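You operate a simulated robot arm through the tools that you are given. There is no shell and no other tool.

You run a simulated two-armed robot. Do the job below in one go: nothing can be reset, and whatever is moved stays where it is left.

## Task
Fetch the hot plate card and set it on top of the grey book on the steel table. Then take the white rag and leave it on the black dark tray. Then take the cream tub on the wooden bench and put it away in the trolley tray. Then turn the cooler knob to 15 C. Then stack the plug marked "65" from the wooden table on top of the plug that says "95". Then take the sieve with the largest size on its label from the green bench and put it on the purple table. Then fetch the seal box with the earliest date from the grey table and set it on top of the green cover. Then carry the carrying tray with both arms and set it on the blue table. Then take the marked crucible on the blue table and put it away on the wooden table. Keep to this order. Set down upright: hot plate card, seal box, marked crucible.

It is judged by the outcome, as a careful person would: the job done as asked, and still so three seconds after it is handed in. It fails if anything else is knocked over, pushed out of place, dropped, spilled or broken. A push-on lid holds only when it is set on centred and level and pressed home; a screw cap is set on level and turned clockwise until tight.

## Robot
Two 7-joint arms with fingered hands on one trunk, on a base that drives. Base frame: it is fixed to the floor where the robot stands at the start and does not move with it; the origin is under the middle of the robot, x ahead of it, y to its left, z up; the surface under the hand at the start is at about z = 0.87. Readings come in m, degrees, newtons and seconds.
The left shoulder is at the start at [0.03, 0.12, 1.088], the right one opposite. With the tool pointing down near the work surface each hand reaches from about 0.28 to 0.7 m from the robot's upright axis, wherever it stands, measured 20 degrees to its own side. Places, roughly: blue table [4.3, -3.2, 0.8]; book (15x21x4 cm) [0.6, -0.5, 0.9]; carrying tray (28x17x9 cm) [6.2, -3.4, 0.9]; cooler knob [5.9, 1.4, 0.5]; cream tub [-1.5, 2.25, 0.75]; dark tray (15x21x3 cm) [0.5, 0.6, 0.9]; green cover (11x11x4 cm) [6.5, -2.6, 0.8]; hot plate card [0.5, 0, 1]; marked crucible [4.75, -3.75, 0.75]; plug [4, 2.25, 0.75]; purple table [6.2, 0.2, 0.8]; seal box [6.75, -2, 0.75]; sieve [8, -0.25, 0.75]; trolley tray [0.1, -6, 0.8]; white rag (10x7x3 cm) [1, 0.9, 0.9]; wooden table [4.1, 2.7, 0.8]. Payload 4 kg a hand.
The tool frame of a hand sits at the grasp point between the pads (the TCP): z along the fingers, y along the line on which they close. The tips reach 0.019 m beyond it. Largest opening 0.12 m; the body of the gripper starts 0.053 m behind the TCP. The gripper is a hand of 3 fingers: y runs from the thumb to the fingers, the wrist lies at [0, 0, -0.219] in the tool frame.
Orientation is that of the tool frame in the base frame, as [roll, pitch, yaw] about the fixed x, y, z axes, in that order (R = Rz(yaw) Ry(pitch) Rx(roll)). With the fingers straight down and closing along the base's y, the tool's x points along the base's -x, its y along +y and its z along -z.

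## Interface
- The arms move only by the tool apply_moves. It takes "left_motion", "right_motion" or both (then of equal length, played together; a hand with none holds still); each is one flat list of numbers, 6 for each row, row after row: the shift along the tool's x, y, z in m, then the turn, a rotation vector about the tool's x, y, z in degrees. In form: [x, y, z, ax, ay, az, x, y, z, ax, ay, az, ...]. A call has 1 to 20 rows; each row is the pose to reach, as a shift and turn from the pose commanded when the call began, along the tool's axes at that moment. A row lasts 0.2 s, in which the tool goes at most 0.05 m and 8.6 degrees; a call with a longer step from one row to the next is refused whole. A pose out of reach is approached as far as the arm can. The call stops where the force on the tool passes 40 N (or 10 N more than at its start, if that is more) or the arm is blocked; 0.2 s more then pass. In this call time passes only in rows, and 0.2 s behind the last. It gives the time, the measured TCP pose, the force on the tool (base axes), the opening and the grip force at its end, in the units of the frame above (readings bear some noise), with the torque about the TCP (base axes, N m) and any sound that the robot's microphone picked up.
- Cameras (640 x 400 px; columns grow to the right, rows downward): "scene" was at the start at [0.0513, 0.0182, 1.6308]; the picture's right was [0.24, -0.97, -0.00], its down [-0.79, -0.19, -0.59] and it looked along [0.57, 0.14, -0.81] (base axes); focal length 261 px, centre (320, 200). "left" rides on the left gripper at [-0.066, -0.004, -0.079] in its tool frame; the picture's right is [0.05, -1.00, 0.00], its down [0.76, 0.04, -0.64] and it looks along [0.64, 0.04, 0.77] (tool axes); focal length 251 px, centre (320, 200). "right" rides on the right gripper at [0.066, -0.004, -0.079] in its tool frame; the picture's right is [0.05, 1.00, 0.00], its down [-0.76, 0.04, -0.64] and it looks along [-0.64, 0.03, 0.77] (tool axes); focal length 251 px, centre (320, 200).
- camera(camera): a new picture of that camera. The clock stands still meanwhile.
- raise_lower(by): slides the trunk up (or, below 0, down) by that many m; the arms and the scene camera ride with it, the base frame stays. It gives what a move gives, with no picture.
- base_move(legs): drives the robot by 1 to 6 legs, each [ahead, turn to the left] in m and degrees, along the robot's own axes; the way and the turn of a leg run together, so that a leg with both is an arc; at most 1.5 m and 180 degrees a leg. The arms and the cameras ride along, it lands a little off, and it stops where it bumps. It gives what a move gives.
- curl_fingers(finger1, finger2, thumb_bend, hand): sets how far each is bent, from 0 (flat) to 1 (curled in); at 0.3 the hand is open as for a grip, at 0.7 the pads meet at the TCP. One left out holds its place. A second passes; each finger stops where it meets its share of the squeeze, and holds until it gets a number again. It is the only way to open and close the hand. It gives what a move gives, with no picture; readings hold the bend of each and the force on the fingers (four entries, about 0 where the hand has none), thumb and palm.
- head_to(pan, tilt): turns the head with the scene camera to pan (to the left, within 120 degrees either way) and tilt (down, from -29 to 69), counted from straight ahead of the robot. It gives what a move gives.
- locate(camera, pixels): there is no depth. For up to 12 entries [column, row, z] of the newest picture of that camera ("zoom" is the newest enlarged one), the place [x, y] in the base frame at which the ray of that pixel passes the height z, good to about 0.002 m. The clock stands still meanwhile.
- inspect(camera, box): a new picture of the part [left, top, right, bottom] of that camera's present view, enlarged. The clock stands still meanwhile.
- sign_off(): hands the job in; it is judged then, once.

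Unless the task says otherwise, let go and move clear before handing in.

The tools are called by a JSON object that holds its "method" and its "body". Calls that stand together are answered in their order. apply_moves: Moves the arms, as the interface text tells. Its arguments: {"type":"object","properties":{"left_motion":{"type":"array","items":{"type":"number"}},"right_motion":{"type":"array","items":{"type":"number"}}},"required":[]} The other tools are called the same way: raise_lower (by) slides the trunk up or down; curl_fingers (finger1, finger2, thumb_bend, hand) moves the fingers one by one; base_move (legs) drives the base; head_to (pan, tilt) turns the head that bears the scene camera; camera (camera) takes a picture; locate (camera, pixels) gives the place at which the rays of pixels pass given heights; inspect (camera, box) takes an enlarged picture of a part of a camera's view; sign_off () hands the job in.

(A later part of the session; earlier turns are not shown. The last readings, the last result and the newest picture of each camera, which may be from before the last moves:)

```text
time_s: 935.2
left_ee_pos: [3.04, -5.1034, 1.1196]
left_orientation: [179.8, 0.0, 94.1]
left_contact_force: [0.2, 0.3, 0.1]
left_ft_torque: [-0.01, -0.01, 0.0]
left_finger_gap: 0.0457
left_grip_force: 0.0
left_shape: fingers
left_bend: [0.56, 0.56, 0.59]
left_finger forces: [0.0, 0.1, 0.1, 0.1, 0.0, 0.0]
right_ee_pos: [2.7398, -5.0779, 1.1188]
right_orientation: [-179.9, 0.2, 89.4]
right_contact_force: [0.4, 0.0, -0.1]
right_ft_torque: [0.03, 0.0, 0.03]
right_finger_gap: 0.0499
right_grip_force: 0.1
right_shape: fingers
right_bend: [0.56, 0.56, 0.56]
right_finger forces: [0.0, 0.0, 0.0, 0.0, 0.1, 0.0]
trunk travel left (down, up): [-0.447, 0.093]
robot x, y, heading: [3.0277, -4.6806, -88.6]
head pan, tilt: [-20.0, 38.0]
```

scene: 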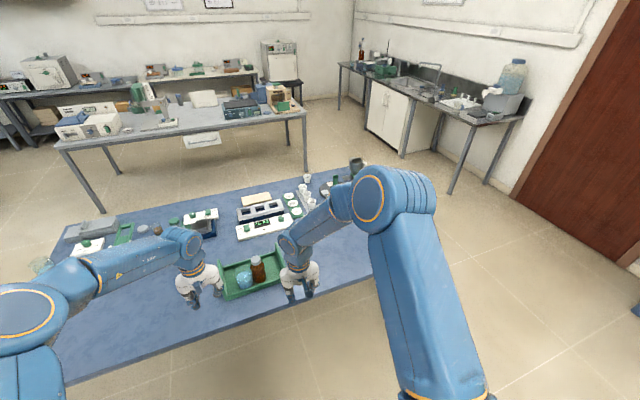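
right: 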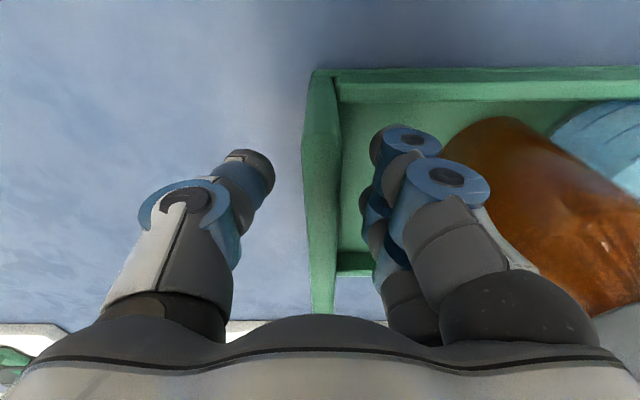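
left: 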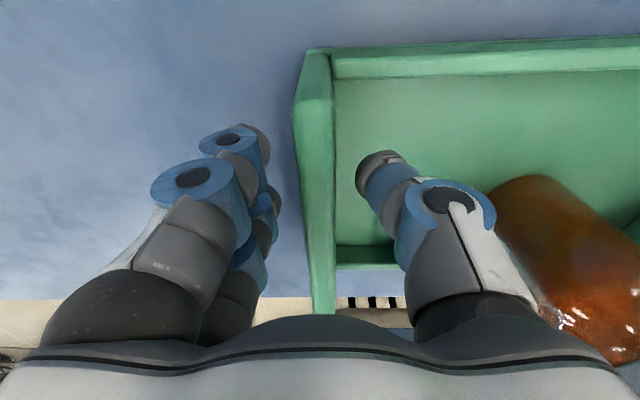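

Now I will turn left to face east and drive past the blue table's south end.

{"method": "base_move", "body": {"legs": [[0, 30]]}}

{"method": "base_move", "body": {"legs": [[0, 30]]}}

{"method": "base_move", "body": {"legs": [[0, 29]]}}

{"method": "base_move", "body": {"legs": [[1.2, 0], [1.2, 0]]}}

{"method": "base_move", "body": {"legs": [[0, 30]]}}

{"method": "base_move", "body": {"legs": [[0, 30]]}}

{"method": "base_move", "body": {"legs": [[0, 30]]}}

{"method": "head_to", "body": {"pan": 40, "tilt": 35}}

{"method": "camera", "body": {"camera": "scene"}}

```text
time_s: 937.4
left_ee_pos: [3.2491, -5.0381, 1.1198]
left_orientation: [179.7, 0.2, 124.0]
left_contact_force: [0.0, 0.1, -0.4]
left_ft_torque: [-0.02, 0.03, 0.02]
left_finger_gap: 0.0458
left_grip_force: 0.1
left_shape: fingers
left_bend: [0.56, 0.56, 0.59]
left_finger forces: [0.1, 0.0, 0.1, 0.0, 0.1, 0.0]
right_ee_pos: [2.9744, -5.1663, 1.1205]
right_orientation: [-179.8, 0.0, 119.3]
right_contact_force: [0.1, 0.2, 1.1]
right_ft_torque: [-0.01, -0.02, -0.01]
right_finger_gap: 0.0504
right_grip_force: 0.0
right_shape: fingers
right_bend: [0.56, 0.56, 0.56]
right_finger forces: [0.0, 0.0, 0.0, 0.0, 0.1, 0.0]
trunk travel left (down, up): [-0.447, 0.093]
robot x, y, heading: [2.9937, -4.6966, -58.2]
head pan, tilt: [-20.0, 38.0]
stopped in leg 1: the robot was blocked; the commanded pose is now the measured one
```

```text
time_s: 939.3
left_ee_pos: [3.3859, -4.8645, 1.1205]
left_orientation: [179.8, 0.2, 154.1]
left_contact_force: [0.0, 0.5, -0.2]
left_ft_torque: [0.0, 0.01, -0.02]
left_finger_gap: 0.0458
left_grip_force: 0.0
left_shape: fingers
left_bend: [0.56, 0.56, 0.59]
left_finger forces: [0.0, 0.0, 0.1, 0.1, 0.1, 0.0]
right_ee_pos: [3.212, -5.1125, 1.1198]
right_orientation: [-179.9, 0.1, 149.4]
right_contact_force: [-0.2, -0.3, 0.7]
right_ft_torque: [0.0, -0.02, -0.02]
right_finger_gap: 0.0501
right_grip_force: 0.1
right_shape: fingers
right_bend: [0.56, 0.56, 0.56]
right_finger forces: [0.0, 0.0, 0.0, 0.0, 0.0, 0.0]
trunk travel left (down, up): [-0.447, 0.093]
robot x, y, heading: [2.9757, -4.7346, -28.2]
head pan, tilt: [-20.0, 38.0]
```

```text
time_s: 941.1
left_ee_pos: [3.3983, -4.6458, 1.1193]
left_orientation: [179.9, 0.2, -176.9]
left_contact_force: [-0.3, -0.7, 0.2]
left_ft_torque: [0.05, 0.01, -0.01]
left_finger_gap: 0.0459
left_grip_force: 0.2
left_shape: fingers
left_bend: [0.56, 0.56, 0.59]
left_finger forces: [0.1, 0.0, 0.0, 0.0, 0.0, 0.0]
right_ee_pos: [3.367, -4.9489, 1.1202]
right_orientation: [-179.8, 0.1, 178.5]
right_contact_force: [0.5, 0.8, 0.7]
right_ft_torque: [-0.02, 0.01, 0.0]
right_finger_gap: 0.0498
right_grip_force: 0.1
right_shape: fingers
right_bend: [0.56, 0.56, 0.56]
right_finger forces: [0.0, 0.0, 0.0, 0.1, 0.0, 0.0]
trunk travel left (down, up): [-0.447, 0.093]
robot x, y, heading: [2.9757, -4.7751, 0.5]
head pan, tilt: [-20.0, 38.0]
```

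```text
time_s: 952.9
left_ee_pos: [5.7936, -4.6582, 1.1193]
left_orientation: [179.8, 0.2, -178.0]
left_contact_force: [-0.4, -0.4, 0.0]
left_ft_torque: [-0.02, 0.01, 0.0]
left_finger_gap: 0.0456
left_grip_force: 0.0
left_shape: fingers
left_bend: [0.56, 0.56, 0.59]
left_finger forces: [0.0, 0.1, 0.0, 0.0, 0.0, 0.1]
right_ee_pos: [5.757, -4.9591, 1.1185]
right_orientation: [-179.8, 0.1, 177.3]
right_contact_force: [-0.6, 0.6, 0.3]
right_ft_torque: [0.02, -0.01, -0.03]
right_finger_gap: 0.0498
right_grip_force: 0.1
right_shape: fingers
right_bend: [0.56, 0.56, 0.56]
right_finger forces: [0.0, 0.0, 0.0, 0.1, 0.1, 0.1]
trunk travel left (down, up): [-0.447, 0.093]
robot x, y, heading: [5.3708, -4.7788, -0.7]
head pan, tilt: [-20.0, 38.0]
```

```text
time_s: 954.7
left_ee_pos: [5.6761, -4.4626, 1.1188]
left_orientation: [179.9, 0.3, -148.2]
left_contact_force: [0.5, -0.9, -0.4]
left_ft_torque: [0.01, 0.02, -0.01]
left_finger_gap: 0.0457
left_grip_force: 0.1
left_shape: fingers
left_bend: [0.56, 0.56, 0.59]
left_finger forces: [0.0, 0.1, 0.1, 0.0, 0.0, 0.0]
right_ee_pos: [5.7937, -4.7419, 1.1195]
right_orientation: [-179.7, 0.1, -152.9]
right_contact_force: [-0.4, 0.3, -0.5]
right_ft_torque: [-0.01, -0.03, -0.02]
right_finger_gap: 0.0502
right_grip_force: 0.0
right_shape: fingers
right_bend: [0.56, 0.56, 0.56]
right_finger forces: [0.0, 0.0, 0.0, 0.1, 0.0, 0.0]
trunk travel left (down, up): [-0.447, 0.093]
robot x, y, heading: [5.3853, -4.8148, 29.7]
head pan, tilt: [-20.0, 38.0]
```

```text
time_s: 956.6
left_ee_pos: [5.4667, -4.3627, 1.121]
left_orientation: [179.9, 0.2, -118.6]
left_contact_force: [0.5, 0.6, 0.1]
left_ft_torque: [0.0, 0.01, -0.02]
left_finger_gap: 0.0456
left_grip_force: 0.2
left_shape: fingers
left_bend: [0.56, 0.56, 0.59]
left_finger forces: [0.0, 0.0, 0.0, 0.0, 0.1, 0.0]
right_ee_pos: [5.7068, -4.5483, 1.12]
right_orientation: [-179.8, 0.1, -123.3]
right_contact_force: [-0.4, 0.0, 0.3]
right_ft_torque: [0.01, 0.01, -0.02]
right_finger_gap: 0.0501
right_grip_force: 0.1
right_shape: fingers
right_bend: [0.56, 0.56, 0.56]
right_finger forces: [0.1, 0.1, 0.0, 0.0, 0.0, 0.1]
trunk travel left (down, up): [-0.447, 0.093]
robot x, y, heading: [5.4188, -4.8293, 58.7]
head pan, tilt: [-20.0, 38.0]
```

```text
time_s: 958.5
left_ee_pos: [5.2258, -4.4015, 1.1187]
left_orientation: [179.9, 0.1, -88.1]
left_contact_force: [-0.7, 0.2, 1.2]
left_ft_torque: [-0.01, 0.0, 0.01]
left_finger_gap: 0.0458
left_grip_force: 0.0
left_shape: fingers
left_bend: [0.56, 0.56, 0.59]
left_finger forces: [0.0, 0.1, 0.0, 0.1, 0.1, 0.1]
right_ee_pos: [5.5253, -4.4392, 1.1195]
right_orientation: [-179.8, 0.2, -93.0]
right_contact_force: [0.1, -0.9, 0.1]
right_ft_torque: [0.01, 0.02, -0.01]
right_finger_gap: 0.0498
right_grip_force: 0.1
right_shape: fingers
right_bend: [0.56, 0.56, 0.56]
right_finger forces: [0.0, 0.1, 0.0, 0.0, 0.0, 0.0]
trunk travel left (down, up): [-0.447, 0.093]
robot x, y, heading: [5.4637, -4.8294, 88.9]
head pan, tilt: [-20.0, 38.0]
```

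```text
time_s: 959.8
left_ee_pos: [5.2252, -4.401, 1.1197]
left_orientation: [179.9, 0.3, -88.2]
left_contact_force: [-0.3, 0.3, 1.3]
left_ft_torque: [-0.01, 0.0, 0.0]
left_finger_gap: 0.0456
left_grip_force: 0.1
left_shape: fingers
left_bend: [0.56, 0.56, 0.59]
left_finger forces: [0.0, 0.0, 0.1, 0.1, 0.1, 0.0]
right_ee_pos: [5.5236, -4.4408, 1.1204]
right_orientation: [-179.7, 0.1, -93.0]
right_contact_force: [-0.3, 0.4, -0.7]
right_ft_torque: [0.0, -0.02, 0.04]
right_finger_gap: 0.0498
right_grip_force: 0.1
right_shape: fingers
right_bend: [0.56, 0.56, 0.56]
right_finger forces: [0.0, 0.0, 0.1, 0.1, 0.1, 0.0]
trunk travel left (down, up): [-0.447, 0.093]
robot x, y, heading: [5.457, -4.8254, 89.3]
head pan, tilt: [40.0, 35.0]
```

```text
taken
```

scene: 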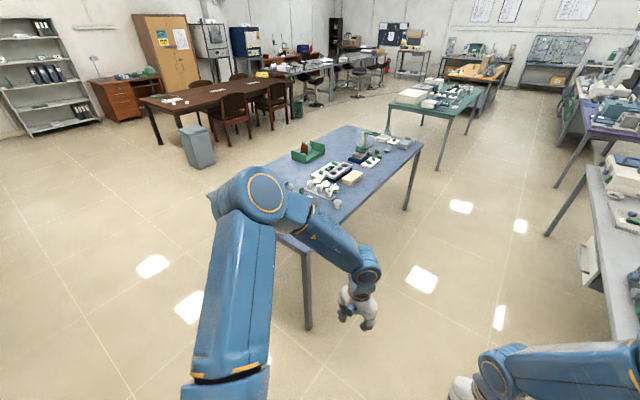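

I am at (5.46, −4.83) facing north. I will drive 1.15 m and turn left toward the blue table.

{"method": "base_move", "body": {"legs": [[1.15, 0]]}}

{"method": "base_move", "body": {"legs": [[0, 30]]}}

{"method": "base_move", "body": {"legs": [[0, 30]]}}

{"method": "base_move", "body": {"legs": [[0, 30]]}}

{"method": "head_to", "body": {"pan": 0, "tilt": 45}}

{"method": "camera", "body": {"camera": "scene"}}

```text
time_s: 965.6
left_ee_pos: [5.2389, -3.2485, 1.1199]
left_orientation: [180.0, 0.1, -88.0]
left_contact_force: [0.6, 0.7, -0.2]
left_ft_torque: [0.0, -0.03, 0.05]
left_finger_gap: 0.0459
left_grip_force: 0.1
left_shape: fingers
left_bend: [0.56, 0.56, 0.59]
left_finger forces: [0.1, 0.1, 0.0, 0.1, 0.1, 0.0]
right_ee_pos: [5.5403, -3.2856, 1.1194]
right_orientation: [-179.8, 0.1, -92.8]
right_contact_force: [1.0, -0.3, 0.3]
right_ft_torque: [0.0, 0.02, 0.02]
right_finger_gap: 0.05
right_grip_force: 0.0
right_shape: fingers
right_bend: [0.56, 0.56, 0.56]
right_finger forces: [0.0, 0.0, 0.0, 0.0, 0.0, 0.0]
trunk travel left (down, up): [-0.447, 0.093]
robot x, y, heading: [5.4756, -3.6738, 89.4]
head pan, tilt: [40.0, 35.0]
```

```text
time_s: 967.9
left_ee_pos: [5.0582, -3.424, 1.1194]
left_orientation: [179.8, 0.2, -58.0]
left_contact_force: [0.6, 0.4, -0.9]
left_ft_torque: [-0.01, 0.06, 0.01]
left_finger_gap: 0.0457
left_grip_force: 0.1
left_shape: fingers
left_bend: [0.56, 0.56, 0.59]
left_finger forces: [0.1, 0.0, 0.1, 0.1, 0.0, 0.0]
right_ee_pos: [5.338, -3.3064, 1.1184]
right_orientation: [-179.6, 0.0, -62.7]
right_contact_force: [-0.4, 0.4, -0.3]
right_ft_torque: [0.02, 0.01, -0.02]
right_finger_gap: 0.05
right_grip_force: 0.1
right_shape: fingers
right_bend: [0.56, 0.56, 0.56]
right_finger forces: [0.0, 0.1, 0.0, 0.0, 0.0, 0.1]
trunk travel left (down, up): [-0.447, 0.093]
robot x, y, heading: [5.5084, -3.6575, 120.0]
head pan, tilt: [40.0, 35.0]
stopped in leg 1: the robot was blocked; the commanded pose is now the measured one
```

```text
time_s: 969.8
left_ee_pos: [5.0014, -3.6783, 1.1195]
left_orientation: [179.8, 0.2, -28.3]
left_contact_force: [-0.4, 1.0, 0.6]
left_ft_torque: [0.01, 0.02, 0.01]
left_finger_gap: 0.0459
left_grip_force: 0.1
left_shape: fingers
left_bend: [0.56, 0.56, 0.59]
left_finger forces: [0.0, 0.0, 0.0, 0.0, 0.1, 0.0]
right_ee_pos: [5.1853, -3.4378, 1.1191]
right_orientation: [-179.7, 0.1, -33.0]
right_contact_force: [0.9, 0.6, 0.0]
right_ft_torque: [0.01, -0.01, 0.01]
right_finger_gap: 0.0502
right_grip_force: 0.1
right_shape: fingers
right_bend: [0.56, 0.56, 0.56]
right_finger forces: [0.0, 0.1, 0.1, 0.0, 0.0, 0.0]
trunk travel left (down, up): [-0.447, 0.093]
robot x, y, heading: [5.5243, -3.6202, 149.4]
head pan, tilt: [40.0, 35.0]
```

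```text
time_s: 971.6
left_ee_pos: [5.0976, -3.9345, 1.1212]
left_orientation: [179.7, 0.3, 1.7]
left_contact_force: [0.9, -0.1, 0.1]
left_ft_torque: [0.0, 0.0, 0.01]
left_finger_gap: 0.0455
left_grip_force: 0.1
left_shape: fingers
left_bend: [0.56, 0.56, 0.59]
left_finger forces: [0.0, 0.0, 0.0, 0.0, 0.0, 0.0]
right_ee_pos: [5.1385, -3.6344, 1.1198]
right_orientation: [-179.7, 0.1, -3.1]
right_contact_force: [1.4, -0.4, 0.2]
right_ft_torque: [0.03, 0.04, -0.02]
right_finger_gap: 0.0501
right_grip_force: 0.1
right_shape: fingers
right_bend: [0.56, 0.56, 0.56]
right_finger forces: [0.0, 0.0, 0.0, 0.0, 0.0, 0.0]
trunk travel left (down, up): [-0.447, 0.093]
robot x, y, heading: [5.5275, -3.587, 179.2]
head pan, tilt: [40.0, 35.0]
```

```text
time_s: 972.7
left_ee_pos: [5.099, -3.9323, 1.1208]
left_orientation: [179.8, 0.2, 1.6]
left_contact_force: [-0.1, -0.5, -0.2]
left_ft_torque: [-0.06, -0.01, 0.02]
left_finger_gap: 0.0457
left_grip_force: 0.1
left_shape: fingers
left_bend: [0.56, 0.56, 0.59]
left_finger forces: [0.1, 0.0, 0.0, 0.0, 0.0, 0.0]
right_ee_pos: [5.138, -3.633, 1.1203]
right_orientation: [-179.9, 0.1, -3.0]
right_contact_force: [-0.4, 0.4, 0.1]
right_ft_torque: [-0.01, 0.0, 0.0]
right_finger_gap: 0.0502
right_grip_force: 0.1
right_shape: fingers
right_bend: [0.56, 0.56, 0.56]
right_finger forces: [0.1, 0.0, 0.0, 0.0, 0.0, 0.1]
trunk travel left (down, up): [-0.447, 0.093]
robot x, y, heading: [5.5252, -3.5858, 179.3]
head pan, tilt: [0.0, 45.0]
```

```text
taken
```

scene: 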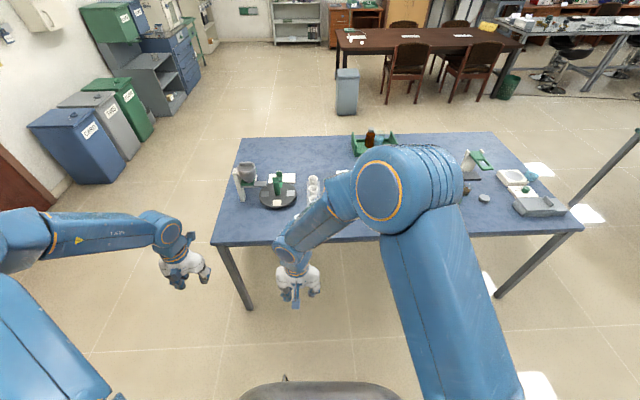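

The right forearm hides the crucible at about (304,219). I will move the right hand to the right and look.

{"method": "apply_moves", "body": {"right_motion": [0, -0.045, 0, 0, 0, 0, 0, -0.09, 0, 0, 0, 0, 0, -0.135, 0, 0, 0, 0, 0, -0.18, 0, 0, 0, 0, 0, -0.225, 0, 0, 0, 0, 0, -0.26, 0, 0, 0, 0]}}

{"method": "curl_fingers", "body": {"hand": "right", "finger1": 0.3, "finger2": 0.3, "thumb_bend": 0.3}}

{"method": "camera", "body": {"camera": "scene"}}

{"method": "inspect", "body": {"camera": "scene", "box": [270, 170, 350, 240]}}

```text
time_s: 974.1
left_ee_pos: [5.0981, -3.9344, 1.1198]
left_orientation: [179.8, 0.2, 1.7]
left_contact_force: [-0.2, -0.5, -0.2]
left_ft_torque: [0.03, 0.0, 0.03]
left_finger_gap: 0.0456
left_grip_force: 0.1
left_shape: fingers
left_bend: [0.56, 0.56, 0.59]
left_finger forces: [0.0, 0.0, 0.0, 0.0, 0.0, 0.0]
right_ee_pos: [5.1526, -3.3729, 1.1201]
right_orientation: [-179.7, 0.0, -3.1]
right_contact_force: [-1.3, 0.7, -0.1]
right_ft_torque: [0.01, -0.03, 0.04]
right_finger_gap: 0.0503
right_grip_force: 0.0
right_shape: fingers
right_bend: [0.56, 0.56, 0.56]
right_finger forces: [0.0, 0.0, 0.0, 0.0, 0.0, 0.0]
trunk travel left (down, up): [-0.447, 0.093]
robot x, y, heading: [5.5275, -3.5858, 179.2]
head pan, tilt: [0.0, 45.0]
```

```text
time_s: 975.1
left_ee_pos: [5.0984, -3.9345, 1.1206]
left_orientation: [179.8, 0.2, 1.7]
left_contact_force: [0.2, 0.8, 0.3]
left_ft_torque: [-0.01, -0.02, -0.01]
left_finger_gap: 0.0457
left_grip_force: 0.1
left_shape: fingers
left_bend: [0.56, 0.56, 0.59]
left_finger forces: [0.1, 0.0, 0.0, 0.0, 0.1, 0.1]
right_ee_pos: [5.1511, -3.3736, 1.1208]
right_orientation: [-179.7, 0.0, -3.1]
right_contact_force: [-0.1, 0.0, -0.2]
right_ft_torque: [0.02, 0.05, -0.04]
right_finger_gap: 0.1277
right_grip_force: 0.0
right_shape: fingers
right_bend: [0.3, 0.3, 0.3]
right_finger forces: [0.1, 0.0, 0.1, 0.0, 0.1, 0.0]
trunk travel left (down, up): [-0.447, 0.093]
robot x, y, heading: [5.5297, -3.5872, 179.0]
head pan, tilt: [0.0, 45.0]
```

```text
taken
```

scene: 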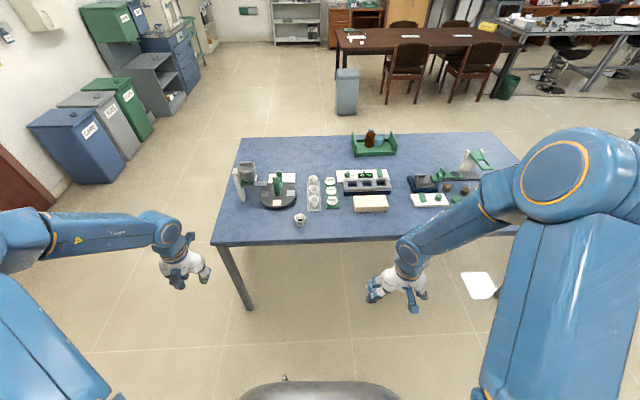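

```text
5.71 times, centred on (310, 205) of scene
```

zoom: 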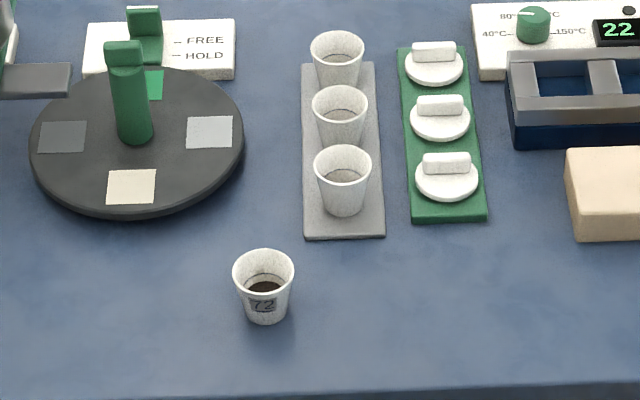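

The crucible is marked "72" and holds some dark powder, so it must stay upright. I will drive 0.36 m closer and measure it.

{"method": "base_move", "body": {"legs": [[0.36, 0]]}}

{"method": "head_to", "body": {"pan": 0, "tilt": 55}}

{"method": "camera", "body": {"camera": "scene"}}

```text
time_s: 977.4
left_ee_pos: [4.7374, -3.9306, 1.1199]
left_orientation: [179.8, 0.1, 1.9]
left_contact_force: [-0.6, -0.1, 0.3]
left_ft_torque: [0.03, -0.01, -0.01]
left_finger_gap: 0.0457
left_grip_force: 0.0
left_shape: fingers
left_bend: [0.56, 0.56, 0.59]
left_finger forces: [0.0, 0.0, 0.1, 0.2, 0.0, 0.0]
right_ee_pos: [4.7894, -3.3693, 1.1201]
right_orientation: [-179.8, 0.1, -3.0]
right_contact_force: [-0.1, -1.0, 0.5]
right_ft_torque: [-0.01, -0.01, 0.0]
right_finger_gap: 0.1283
right_grip_force: 0.0
right_shape: fingers
right_bend: [0.3, 0.3, 0.3]
right_finger forces: [0.0, 0.1, 0.0, 0.0, 0.1, 0.1]
trunk travel left (down, up): [-0.447, 0.093]
robot x, y, heading: [5.1624, -3.5801, 179.2]
head pan, tilt: [0.0, 45.0]
```

```text
time_s: 978.1
left_ee_pos: [4.7375, -3.9303, 1.1191]
left_orientation: [179.7, 0.2, 1.8]
left_contact_force: [0.3, 0.3, 0.2]
left_ft_torque: [0.04, -0.02, -0.02]
left_finger_gap: 0.0456
left_grip_force: 0.1
left_shape: fingers
left_bend: [0.56, 0.56, 0.59]
left_finger forces: [0.1, 0.0, 0.1, 0.0, 0.0, 0.1]
right_ee_pos: [4.7888, -3.3698, 1.1195]
right_orientation: [-179.7, 0.1, -3.0]
right_contact_force: [-0.2, -0.5, 0.2]
right_ft_torque: [-0.02, 0.02, 0.02]
right_finger_gap: 0.1279
right_grip_force: 0.1
right_shape: fingers
right_bend: [0.3, 0.3, 0.3]
right_finger forces: [0.0, 0.1, 0.0, 0.1, 0.0, 0.1]
trunk travel left (down, up): [-0.447, 0.093]
robot x, y, heading: [5.167, -3.5779, 179.1]
head pan, tilt: [0.0, 55.0]
```

```text
taken
```

scene: 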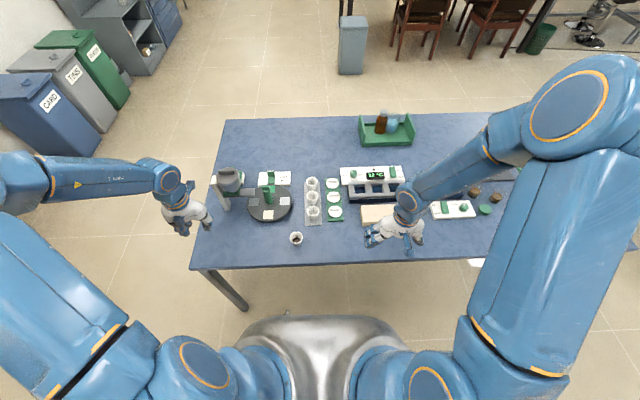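

{"method": "apply_moves", "body": {"left_motion": [0.04, 0, 0, 0, 0, 0, 0.08, 0, 0, 0, 0, 0, 0.12, 0, 0, 0, 0, 0]}}

{"method": "inspect", "body": {"camera": "scene", "box": [266, 218, 326, 258]}}

```text
time_s: 978.9
left_ee_pos: [4.8585, -3.9255, 1.1197]
left_orientation: [180.0, 0.2, 1.8]
left_contact_force: [0.3, 0.3, -0.4]
left_ft_torque: [0.0, 0.0, 0.01]
left_finger_gap: 0.0459
left_grip_force: 0.1
left_shape: fingers
left_bend: [0.56, 0.56, 0.59]
left_finger forces: [0.0, 0.0, 0.0, 0.1, 0.0, 0.0]
right_ee_pos: [4.7904, -3.369, 1.1214]
right_orientation: [-179.9, 0.1, -3.0]
right_contact_force: [0.8, 0.4, -0.2]
right_ft_torque: [0.02, 0.02, -0.02]
right_finger_gap: 0.1279
right_grip_force: 0.1
right_shape: fingers
right_bend: [0.3, 0.3, 0.3]
right_finger forces: [0.0, 0.1, 0.1, 0.1, 0.2, 0.0]
trunk travel left (down, up): [-0.447, 0.093]
robot x, y, heading: [5.1624, -3.5825, 179.2]
head pan, tilt: [0.0, 55.0]
```

```text
10.00 times, centred on (296, 238) of scene
```

zoom: 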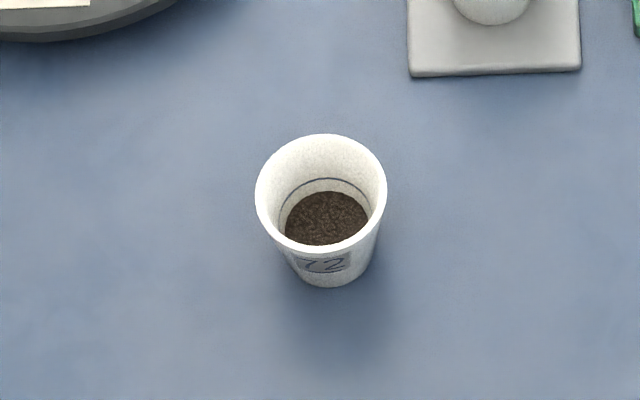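

I will bring the right hand above the crucible, about 12 cm over it.

{"method": "locate", "body": {"camera": "zoom", "pixels": [[321, 193, 0.83], [321, 193, 0.82], [332, 287, 0.78], [410, 75, 0.785], [180, 0, 0.8]]}}

{"method": "apply_moves", "body": {"right_motion": [-0.0181, 0.0384, 0, 0, 0, 0, -0.0362, 0.0768, 0, 0, 0, 0, -0.0542, 0.1151, 0, 0, 0, 0, -0.0723, 0.1535, 0, 0, 0, 0, -0.0904, 0.1919, 0, 0, 0, 0, -0.1085, 0.2303, 0, 0, 0, 0, -0.1265, 0.2686, 0, 0, 0, 0, -0.1446, 0.307, 0, 0, 0, 0, -0.1446, 0.307, 0.045, 0, 0, 0, -0.1446, 0.307, 0.09, 0, 0, 0, -0.1446, 0.307, 0.135, 0, 0, 0, -0.1446, 0.307, 0.17, 0, 0, 0]}}

{"method": "camera", "body": {"camera": "right"}}

{"method": "camera", "body": {"camera": "scene"}}

```text
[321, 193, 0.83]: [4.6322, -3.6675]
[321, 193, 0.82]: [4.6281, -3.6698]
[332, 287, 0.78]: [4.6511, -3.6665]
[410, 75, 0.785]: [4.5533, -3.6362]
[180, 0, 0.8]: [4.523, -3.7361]
```

```text
time_s: 981.5
left_ee_pos: [4.857, -3.927, 1.118]
left_orientation: [179.8, 0.2, 1.9]
left_contact_force: [0.8, 0.8, -0.5]
left_ft_torque: [0.0, 0.0, 0.01]
left_finger_gap: 0.0458
left_grip_force: 0.0
left_shape: fingers
left_bend: [0.56, 0.56, 0.59]
left_finger forces: [0.0, 0.1, 0.0, 0.0, 0.0, 0.0]
right_ee_pos: [4.6278, -3.667, 0.9502]
right_orientation: [-179.8, 0.1, -3.0]
right_contact_force: [0.9, 0.2, 0.5]
right_ft_torque: [0.0, -0.01, 0.01]
right_finger_gap: 0.128
right_grip_force: 0.1
right_shape: fingers
right_bend: [0.3, 0.3, 0.3]
right_finger forces: [0.0, 0.0, 0.1, 0.1, 0.0, 0.0]
trunk travel left (down, up): [-0.447, 0.093]
robot x, y, heading: [5.1653, -3.5809, 179.2]
head pan, tilt: [0.0, 55.0]
```

```text
taken
```

right: 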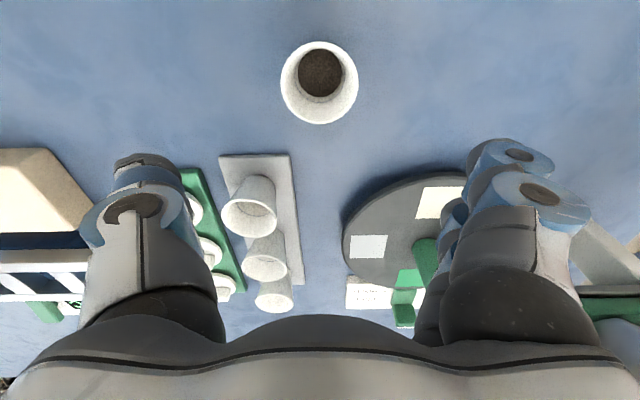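

```text
taken
```

scene: 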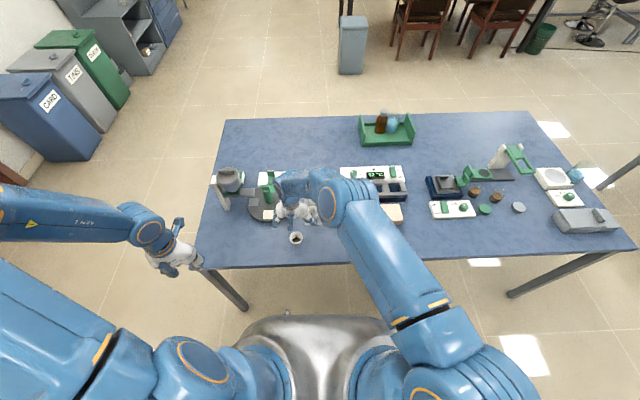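

{"method": "locate", "body": {"camera": "right", "pixels": [[319, 82, 0.83], [280, 82, 0.83], [358, 82, 0.83], [319, 82, 0.85], [280, 82, 0.85], [358, 82, 0.85], [320, 75, 0.785], [321, 50, 0.78]]}}

{"method": "inspect", "body": {"camera": "right", "box": [270, 30, 370, 130]}}

```text
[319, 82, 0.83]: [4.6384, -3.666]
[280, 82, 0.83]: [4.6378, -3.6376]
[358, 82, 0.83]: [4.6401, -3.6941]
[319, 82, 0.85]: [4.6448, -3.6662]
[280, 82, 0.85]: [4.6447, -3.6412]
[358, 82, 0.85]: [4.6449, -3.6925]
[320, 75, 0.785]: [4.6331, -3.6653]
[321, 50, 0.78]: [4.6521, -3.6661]
```

```text
4.00 times, centred on (320, 80) of right
```

zoom: 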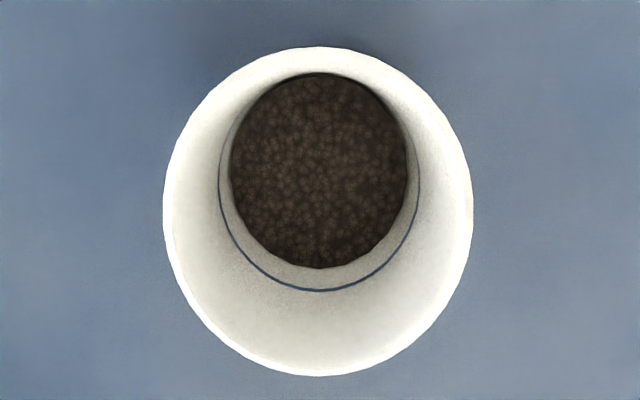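

The crucible's axis is near (4.635, −3.667), its rim at z ≈ 0.84. I will shift 8 mm toward the robot and lower to TCP height 0.82.

{"method": "apply_moves", "body": {"right_motion": [0.008, 0, 0, 0, 0, 0, 0.008, 0, 0.04, 0, 0, 0, 0.008, 0, 0.08, 0, 0, 0, 0.008, 0, 0.11, 0, 0, 0, 0.008, 0, 0.13, 0, 0, 0]}}

{"method": "camera", "body": {"camera": "right"}}

```text
time_s: 982.7
left_ee_pos: [4.8576, -3.9271, 1.1189]
left_orientation: [179.8, 0.2, 1.8]
left_contact_force: [0.1, 1.0, 0.4]
left_ft_torque: [-0.02, 0.01, 0.02]
left_finger_gap: 0.0456
left_grip_force: 0.0
left_shape: fingers
left_bend: [0.56, 0.56, 0.59]
left_finger forces: [0.0, 0.0, 0.0, 0.1, 0.0, 0.1]
right_ee_pos: [4.6377, -3.6683, 0.858]
right_orientation: [-179.9, 0.1, -3.0]
right_contact_force: [0.0, -1.0, -0.9]
right_ft_torque: [0.01, -0.04, 0.01]
right_finger_gap: 0.1281
right_grip_force: 0.1
right_shape: fingers
right_bend: [0.3, 0.3, 0.3]
right_finger forces: [0.0, 0.0, 0.0, 0.0, 0.1, 0.0]
right hand out of reach, approached as far as the arm can: row 4, 5
trunk travel left (down, up): [-0.447, 0.093]
robot x, y, heading: [5.1661, -3.5781, 179.2]
head pan, tilt: [0.0, 55.0]
```

```text
taken
```

right: 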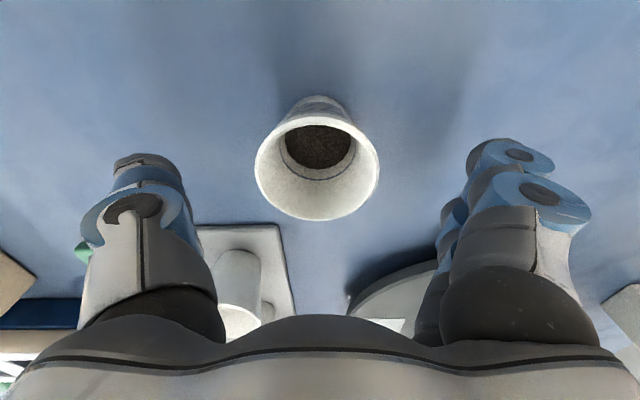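

The trunk is too high for this reach. I will raise the hand, lower the trunk by 15 cm, and come down again.

{"method": "apply_moves", "body": {"right_motion": [0, 0, -0.04, 0, 0, 0, 0, 0, -0.08, 0, 0, 0, 0, 0, -0.12, 0, 0, 0, 0, 0, -0.16, 0, 0, 0, 0, 0, -0.2, 0, 0, 0, 0, 0, -0.24, 0, 0, 0]}}

{"method": "raise_lower", "body": {"by": -0.15}}

{"method": "camera", "body": {"camera": "right"}}

```text
time_s: 984.1
left_ee_pos: [4.8579, -3.9272, 1.1209]
left_orientation: [179.8, 0.2, 1.8]
left_contact_force: [-0.2, -0.9, 0.3]
left_ft_torque: [0.04, 0.01, 0.0]
left_finger_gap: 0.046
left_grip_force: 0.0
left_shape: fingers
left_bend: [0.56, 0.56, 0.59]
left_finger forces: [0.0, 0.0, 0.1, 0.0, 0.0, 0.0]
right_ee_pos: [4.6367, -3.6702, 1.0981]
right_orientation: [-179.7, 0.2, -3.1]
right_contact_force: [0.6, 0.4, -0.5]
right_ft_torque: [0.02, 0.01, -0.02]
right_finger_gap: 0.128
right_grip_force: 0.1
right_shape: fingers
right_bend: [0.3, 0.3, 0.3]
right_finger forces: [0.0, 0.1, 0.1, 0.0, 0.1, 0.0]
trunk travel left (down, up): [-0.447, 0.093]
robot x, y, heading: [5.165, -3.576, 179.2]
head pan, tilt: [0.0, 55.0]
```

```text
time_s: 985.9
left_ee_pos: [4.8582, -3.9272, 0.969]
left_orientation: [179.9, 0.2, 1.8]
left_contact_force: [-0.2, -1.1, 0.0]
left_ft_torque: [0.01, 0.03, -0.03]
left_finger_gap: 0.0457
left_grip_force: 0.1
left_shape: fingers
left_bend: [0.56, 0.56, 0.59]
left_finger forces: [0.0, 0.1, 0.0, 0.0, 0.0, 0.1]
right_ee_pos: [4.637, -3.6702, 0.9491]
right_orientation: [-179.7, 0.2, -3.0]
right_contact_force: [0.2, -0.3, -0.7]
right_ft_torque: [-0.01, 0.01, 0.01]
right_finger_gap: 0.1279
right_grip_force: 0.1
right_shape: fingers
right_bend: [0.3, 0.3, 0.3]
right_finger forces: [0.0, 0.0, 0.1, 0.0, 0.0, 0.0]
trunk travel left (down, up): [-0.297, 0.243]
robot x, y, heading: [5.1659, -3.5808, 179.3]
head pan, tilt: [0.0, 55.0]
```

```text
taken
```

right: 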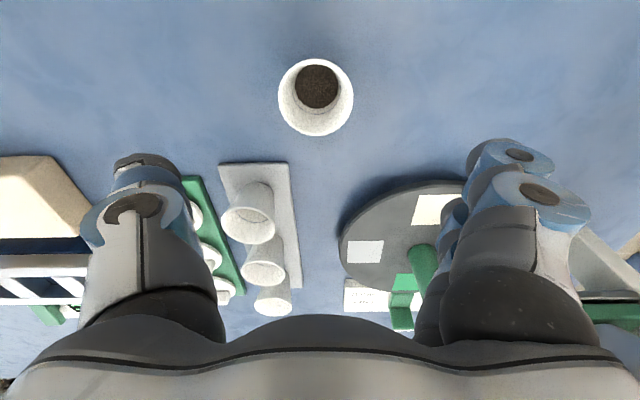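

The crucible is at (316,97), a few millimetres off axis. I will correct and lower to TCP height 0.82.

{"method": "apply_moves", "body": {"right_motion": [0.004, -0.0035, 0.03, 0, 0, 0, 0.004, -0.0035, 0.06, 0, 0, 0, 0.004, -0.0035, 0.09, 0, 0, 0]}}

{"method": "camera", "body": {"camera": "right"}}

```text
time_s: 986.7
left_ee_pos: [4.8573, -3.9263, 0.9705]
left_orientation: [179.8, 0.2, 1.7]
left_contact_force: [-1.1, -0.5, 0.4]
left_ft_torque: [-0.01, -0.02, 0.01]
left_finger_gap: 0.0456
left_grip_force: 0.0
left_shape: fingers
left_bend: [0.56, 0.56, 0.59]
left_finger forces: [0.0, 0.1, 0.0, 0.1, 0.0, 0.0]
right_ee_pos: [4.6392, -3.6663, 0.8585]
right_orientation: [-179.8, 0.1, -3.1]
right_contact_force: [0.4, 0.5, -0.3]
right_ft_torque: [-0.02, 0.0, -0.02]
right_finger_gap: 0.1284
right_grip_force: 0.1
right_shape: fingers
right_bend: [0.3, 0.3, 0.3]
right_finger forces: [0.1, 0.0, 0.1, 0.1, 0.1, 0.1]
trunk travel left (down, up): [-0.297, 0.243]
robot x, y, heading: [5.1653, -3.5806, 179.1]
head pan, tilt: [0.0, 55.0]
```

```text
taken
```

right: 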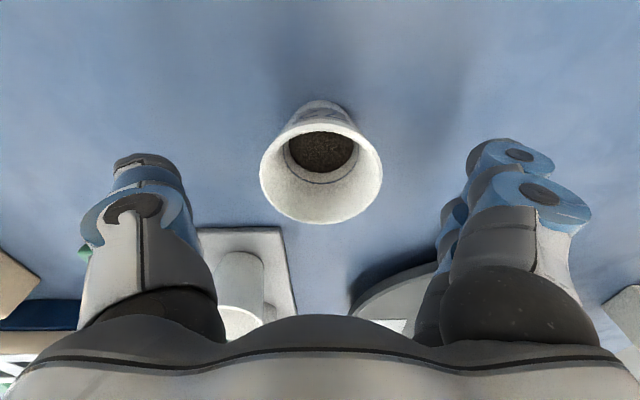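

Well centred now. I will lower the last 4 cm and close gently.

{"method": "apply_moves", "body": {"right_motion": [0, 0, 0.015, 0, 0, 0, 0, 0, 0.03, 0, 0, 0, 0, 0, 0.038, 0, 0, 0]}}

{"method": "curl_fingers", "body": {"hand": "right", "finger1": 0.58, "finger2": 0.58, "thumb_bend": 0.58}}

{"method": "camera", "body": {"camera": "right"}}

```text
time_s: 987.5
left_ee_pos: [4.857, -3.9255, 0.9691]
left_orientation: [179.9, 0.3, 1.9]
left_contact_force: [-1.2, 0.1, 0.1]
left_ft_torque: [-0.07, 0.0, 0.01]
left_finger_gap: 0.0458
left_grip_force: 0.1
left_shape: fingers
left_bend: [0.56, 0.56, 0.59]
left_finger forces: [0.1, 0.0, 0.0, 0.0, 0.1, 0.0]
right_ee_pos: [4.6405, -3.6654, 0.8215]
right_orientation: [-179.7, 0.1, -2.9]
right_contact_force: [-0.8, 0.5, -0.3]
right_ft_torque: [0.0, 0.04, -0.02]
right_finger_gap: 0.1281
right_grip_force: 0.0
right_shape: fingers
right_bend: [0.3, 0.3, 0.3]
right_finger forces: [0.0, 0.1, 0.1, 0.1, 0.0, 0.0]
trunk travel left (down, up): [-0.297, 0.243]
robot x, y, heading: [5.1691, -3.5773, 179.4]
head pan, tilt: [0.0, 55.0]
```

```text
time_s: 988.2
left_ee_pos: [4.8587, -3.9256, 0.9696]
left_orientation: [179.8, 0.2, 1.8]
left_contact_force: [-0.4, -0.7, -0.3]
left_ft_torque: [-0.01, -0.01, 0.02]
left_finger_gap: 0.0457
left_grip_force: 0.1
left_shape: fingers
left_bend: [0.56, 0.56, 0.59]
left_finger forces: [0.0, 0.0, 0.0, 0.0, 0.0, 0.0]
right_ee_pos: [4.6363, -3.6685, 0.8272]
right_orientation: [179.9, 0.6, -3.1]
right_contact_force: [3.6, 0.5, 18.3]
right_ft_torque: [-0.11, -0.25, 0.01]
right_finger_gap: 0.0529
right_grip_force: 9.1
right_shape: fingers
right_bend: [0.56, 0.57, 0.56]
right_finger forces: [8.5, 2.0, 0.0, 0.0, 7.5, 0.0]
trunk travel left (down, up): [-0.297, 0.243]
robot x, y, heading: [5.1632, -3.5761, 179.3]
head pan, tilt: [0.0, 55.0]
stopped (right hand): the force on the tool passed its limit at 41 N (the readings are from after the stop); the commanded pose is now the measured one
```

```text
taken
```

right: 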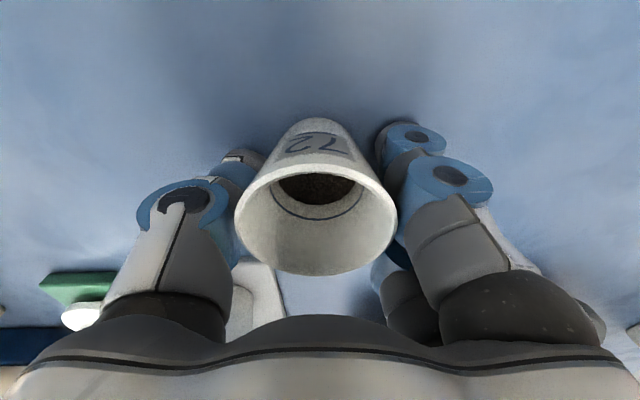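

Closing pressed the crucible onto the table and pushed the hand up 6 mm. I will raise the hand 4 mm to relieve this and then close a bit more.

{"method": "apply_moves", "body": {"right_motion": [0, 0, -0.003, 0, 0, 0]}}

{"method": "curl_fingers", "body": {"hand": "right", "finger1": 0.63, "finger2": 0.63, "thumb_bend": 0.63}}

{"method": "camera", "body": {"camera": "right"}}

```text
time_s: 988.6
left_ee_pos: [4.8574, -3.9262, 0.9699]
left_orientation: [179.9, 0.2, 1.8]
left_contact_force: [-0.2, -0.1, 0.5]
left_ft_torque: [-0.02, 0.0, -0.01]
left_finger_gap: 0.0459
left_grip_force: 0.2
left_shape: fingers
left_bend: [0.56, 0.56, 0.59]
left_finger forces: [0.0, 0.0, 0.0, 0.0, 0.1, 0.0]
right_ee_pos: [4.6384, -3.6665, 0.826]
right_orientation: [-179.9, 0.6, -3.1]
right_contact_force: [0.5, -1.5, 5.2]
right_ft_torque: [-0.26, -0.03, 0.01]
right_finger_gap: 0.051
right_grip_force: 2.6
right_shape: fingers
right_bend: [0.56, 0.57, 0.57]
right_finger forces: [3.6, 1.5, 0.1, 0.0, 0.1, 0.1]
trunk travel left (down, up): [-0.297, 0.243]
robot x, y, heading: [5.1642, -3.5795, 179.1]
head pan, tilt: [0.0, 55.0]
```

```text
time_s: 989.6
left_ee_pos: [4.8583, -3.9263, 0.9701]
left_orientation: [179.8, 0.2, 1.7]
left_contact_force: [0.3, 0.6, -0.2]
left_ft_torque: [0.0, 0.03, 0.01]
left_finger_gap: 0.0456
left_grip_force: 0.0
left_shape: fingers
left_bend: [0.56, 0.56, 0.59]
left_finger forces: [0.0, 0.1, 0.0, 0.0, 0.1, 0.0]
right_ee_pos: [4.6363, -3.6671, 0.8269]
right_orientation: [-179.9, 0.6, -3.0]
right_contact_force: [0.6, 0.1, -1.0]
right_ft_torque: [0.0, 0.01, -0.01]
right_finger_gap: 0.0413
right_grip_force: 6.4
right_shape: fingers
right_bend: [0.59, 0.62, 0.6]
right_finger forces: [5.7, 0.7, 0.0, 0.0, 5.6, 0.0]
trunk travel left (down, up): [-0.297, 0.243]
robot x, y, heading: [5.1685, -3.5788, 179.1]
head pan, tilt: [0.0, 55.0]
```

```text
taken
```

right: 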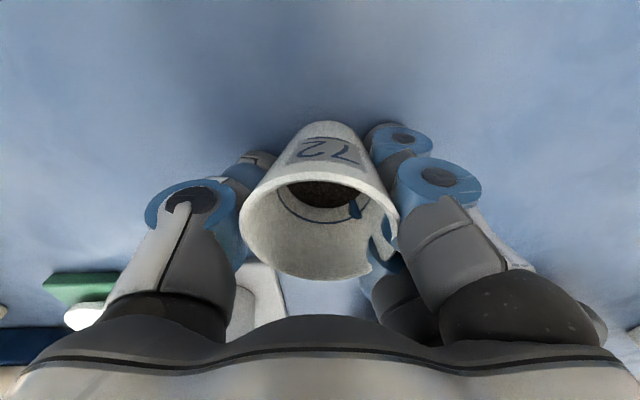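

The grip is light (6 N) and mostly on one finger. I will firm it up a little and then test-lift.

{"method": "curl_fingers", "body": {"hand": "right", "finger1": 0.68, "finger2": 0.68, "thumb_bend": 0.68}}

{"method": "camera", "body": {"camera": "right"}}

{"method": "inspect", "body": {"camera": "scene", "box": [250, 160, 350, 230]}}

```text
time_s: 990.6
left_ee_pos: [4.8577, -3.9271, 0.9687]
left_orientation: [179.8, 0.2, 1.8]
left_contact_force: [0.0, 0.0, -0.4]
left_ft_torque: [0.0, 0.01, 0.0]
left_finger_gap: 0.0456
left_grip_force: 0.1
left_shape: fingers
left_bend: [0.56, 0.56, 0.59]
left_finger forces: [0.0, 0.0, 0.0, 0.0, 0.0, 0.1]
right_ee_pos: [4.6364, -3.6668, 0.827]
right_orientation: [-179.9, 0.4, -3.0]
right_contact_force: [0.5, 0.4, 0.2]
right_ft_torque: [0.0, 0.0, 0.01]
right_finger_gap: 0.0395
right_grip_force: 12.6
right_shape: fingers
right_bend: [0.6, 0.64, 0.61]
right_finger forces: [8.6, 4.7, 0.0, 0.1, 12.2, 0.0]
trunk travel left (down, up): [-0.297, 0.243]
robot x, y, heading: [5.1652, -3.5842, 179.0]
head pan, tilt: [0.0, 55.0]
```

```text
taken
```

right: 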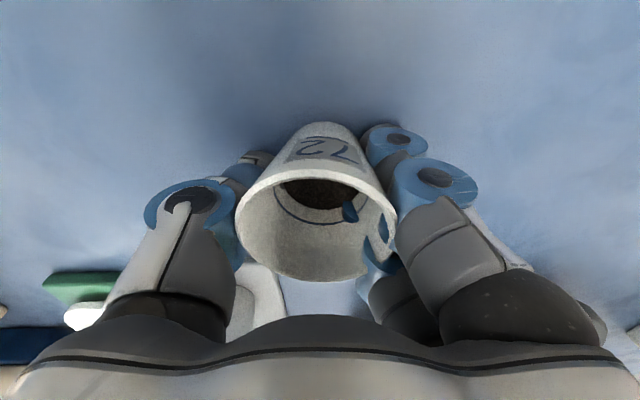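

```text
5.71 times, centred on (300, 195) of scene
```

zoom: 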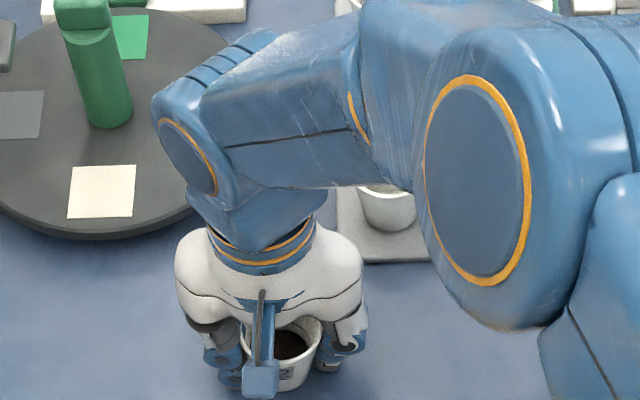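

The grip is now 12.6 N on all three digits. I will lift gently and look.

{"method": "apply_moves", "body": {"right_motion": [0, 0, -0.005, 0, 0, 0, 0, 0, -0.015, 0, 0, 0, 0, 0, -0.03, 0, 0, 0]}}

{"method": "camera", "body": {"camera": "right"}}

{"method": "inspect", "body": {"camera": "scene", "box": [250, 160, 350, 230]}}

```text
time_s: 991.4
left_ee_pos: [4.8584, -3.9272, 0.9685]
left_orientation: [179.8, 0.2, 1.8]
left_contact_force: [1.7, 0.2, -0.2]
left_ft_torque: [0.0, 0.03, 0.03]
left_finger_gap: 0.0454
left_grip_force: 0.2
left_shape: fingers
left_bend: [0.56, 0.56, 0.59]
left_finger forces: [0.0, 0.1, 0.1, 0.0, 0.0, 0.0]
right_ee_pos: [4.6362, -3.6678, 0.8579]
right_orientation: [-180.0, 0.5, -3.0]
right_contact_force: [-0.6, -0.4, -1.0]
right_ft_torque: [0.03, 0.0, 0.01]
right_finger_gap: 0.0396
right_grip_force: 12.8
right_shape: fingers
right_bend: [0.6, 0.64, 0.61]
right_finger forces: [8.7, 4.6, 0.0, 0.1, 12.2, 0.1]
trunk travel left (down, up): [-0.297, 0.243]
robot x, y, heading: [5.1672, -3.5789, 179.1]
head pan, tilt: [0.0, 55.0]
```

```text
taken
```

right: 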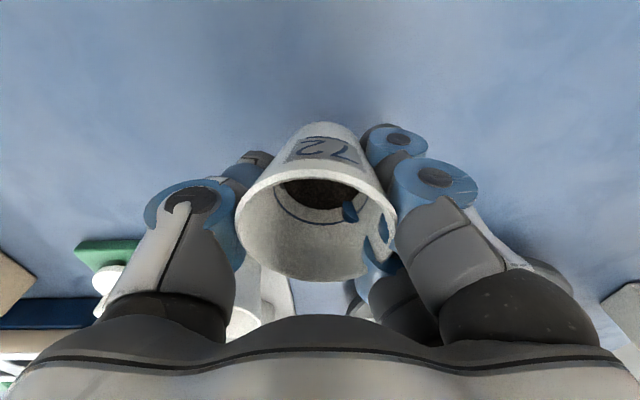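

```text
5.71 times, centred on (300, 195) of scene
```

zoom: 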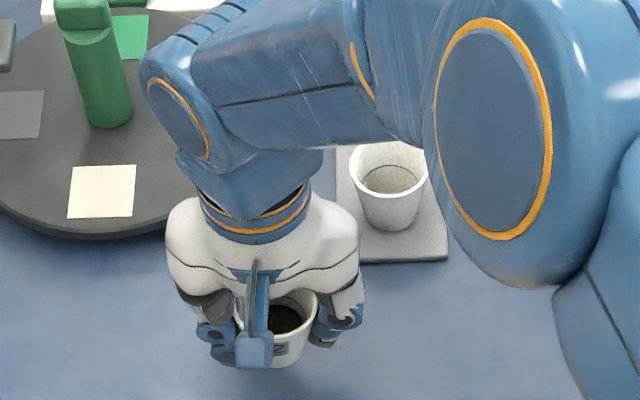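

The crucible is lifted upright and steady. I will raise the trunk and the hand, draw it in, and back away from the table.

{"method": "apply_moves", "body": {"right_motion": [0, 0, -0.03, 0, 0, 0, 0, 0, -0.06, 0, 0, 0, 0, 0, -0.09, 0, 0, 0, 0, 0, -0.12, 0, 0, 0, 0.03, 0, -0.13, 0, 0, 0, 0.06, 0, -0.13, 0, 0, 0, 0.09, 0, -0.13, 0, 0, 0], "left_motion": [0, -0.02, -0.02, 0, 0, 0, 0, -0.04, -0.04, 0, 0, 0, 0, -0.06, -0.06, 0, 0, 0, 0, -0.08, -0.08, 0, 0, 0, 0, -0.1, -0.1, 0, 0, 0, 0, -0.12, -0.12, 0, 0, 0, 0, -0.12, -0.13, 0, 0, 0]}}

{"method": "raise_lower", "body": {"by": 0.1}}

{"method": "base_move", "body": {"legs": [[-0.2, 0]]}}

{"method": "camera", "body": {"camera": "right"}}

```text
time_s: 993.0
left_ee_pos: [4.8562, -3.8064, 1.0983]
left_orientation: [179.9, 0.3, 1.7]
left_contact_force: [0.1, 1.0, -0.2]
left_ft_torque: [0.01, 0.01, 0.0]
left_finger_gap: 0.0457
left_grip_force: 0.1
left_shape: fingers
left_bend: [0.56, 0.56, 0.59]
left_finger forces: [0.0, 0.1, 0.1, 0.1, 0.0, 0.1]
right_ee_pos: [4.7296, -3.673, 0.9859]
right_orientation: [-179.8, 0.6, -3.1]
right_contact_force: [0.8, -0.1, 0.3]
right_ft_torque: [0.0, 0.04, 0.0]
right_finger_gap: 0.0394
right_grip_force: 13.1
right_shape: fingers
right_bend: [0.6, 0.64, 0.61]
right_finger forces: [8.7, 4.5, 0.1, 0.0, 12.1, 0.0]
trunk travel left (down, up): [-0.297, 0.243]
robot x, y, heading: [5.1668, -3.5772, 179.1]
head pan, tilt: [0.0, 55.0]
```

```text
time_s: 994.3
left_ee_pos: [4.854, -3.8063, 1.1988]
left_orientation: [179.8, 0.3, 1.8]
left_contact_force: [-0.3, -0.3, 0.0]
left_ft_torque: [-0.01, -0.02, 0.0]
left_finger_gap: 0.0456
left_grip_force: 0.0
left_shape: fingers
left_bend: [0.56, 0.56, 0.59]
left_finger forces: [0.1, 0.0, 0.0, 0.1, 0.0, 0.0]
right_ee_pos: [4.7276, -3.6715, 1.0867]
right_orientation: [-179.9, 0.5, -2.9]
right_contact_force: [0.6, -0.1, -1.0]
right_ft_torque: [-0.03, 0.02, -0.01]
right_finger_gap: 0.0394
right_grip_force: 13.0
right_shape: fingers
right_bend: [0.6, 0.64, 0.61]
right_finger forces: [8.6, 4.5, 0.0, 0.1, 12.1, 0.1]
trunk travel left (down, up): [-0.397, 0.143]
robot x, y, heading: [5.1656, -3.5791, 179.4]
head pan, tilt: [0.0, 55.0]
```

```text
time_s: 995.9
left_ee_pos: [5.0541, -3.8092, 1.1991]
left_orientation: [179.8, 0.3, 1.7]
left_contact_force: [0.3, -0.2, 1.5]
left_ft_torque: [-0.02, 0.0, -0.04]
left_finger_gap: 0.0457
left_grip_force: 0.1
left_shape: fingers
left_bend: [0.56, 0.56, 0.59]
left_finger forces: [0.0, 0.1, 0.1, 0.1, 0.0, 0.0]
right_ee_pos: [4.9271, -3.6752, 1.0865]
right_orientation: [-179.9, 0.7, -3.1]
right_contact_force: [0.3, -0.3, -0.7]
right_ft_torque: [-0.01, 0.02, 0.0]
right_finger_gap: 0.0394
right_grip_force: 12.4
right_shape: fingers
right_bend: [0.6, 0.64, 0.61]
right_finger forces: [8.6, 4.5, 0.1, 0.1, 12.1, 0.0]
trunk travel left (down, up): [-0.397, 0.143]
robot x, y, heading: [5.3605, -3.5794, 179.5]
head pan, tilt: [0.0, 55.0]
```

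```text
taken
```

right: 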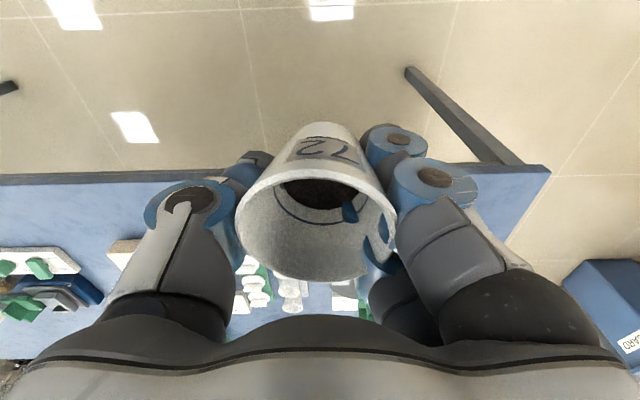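

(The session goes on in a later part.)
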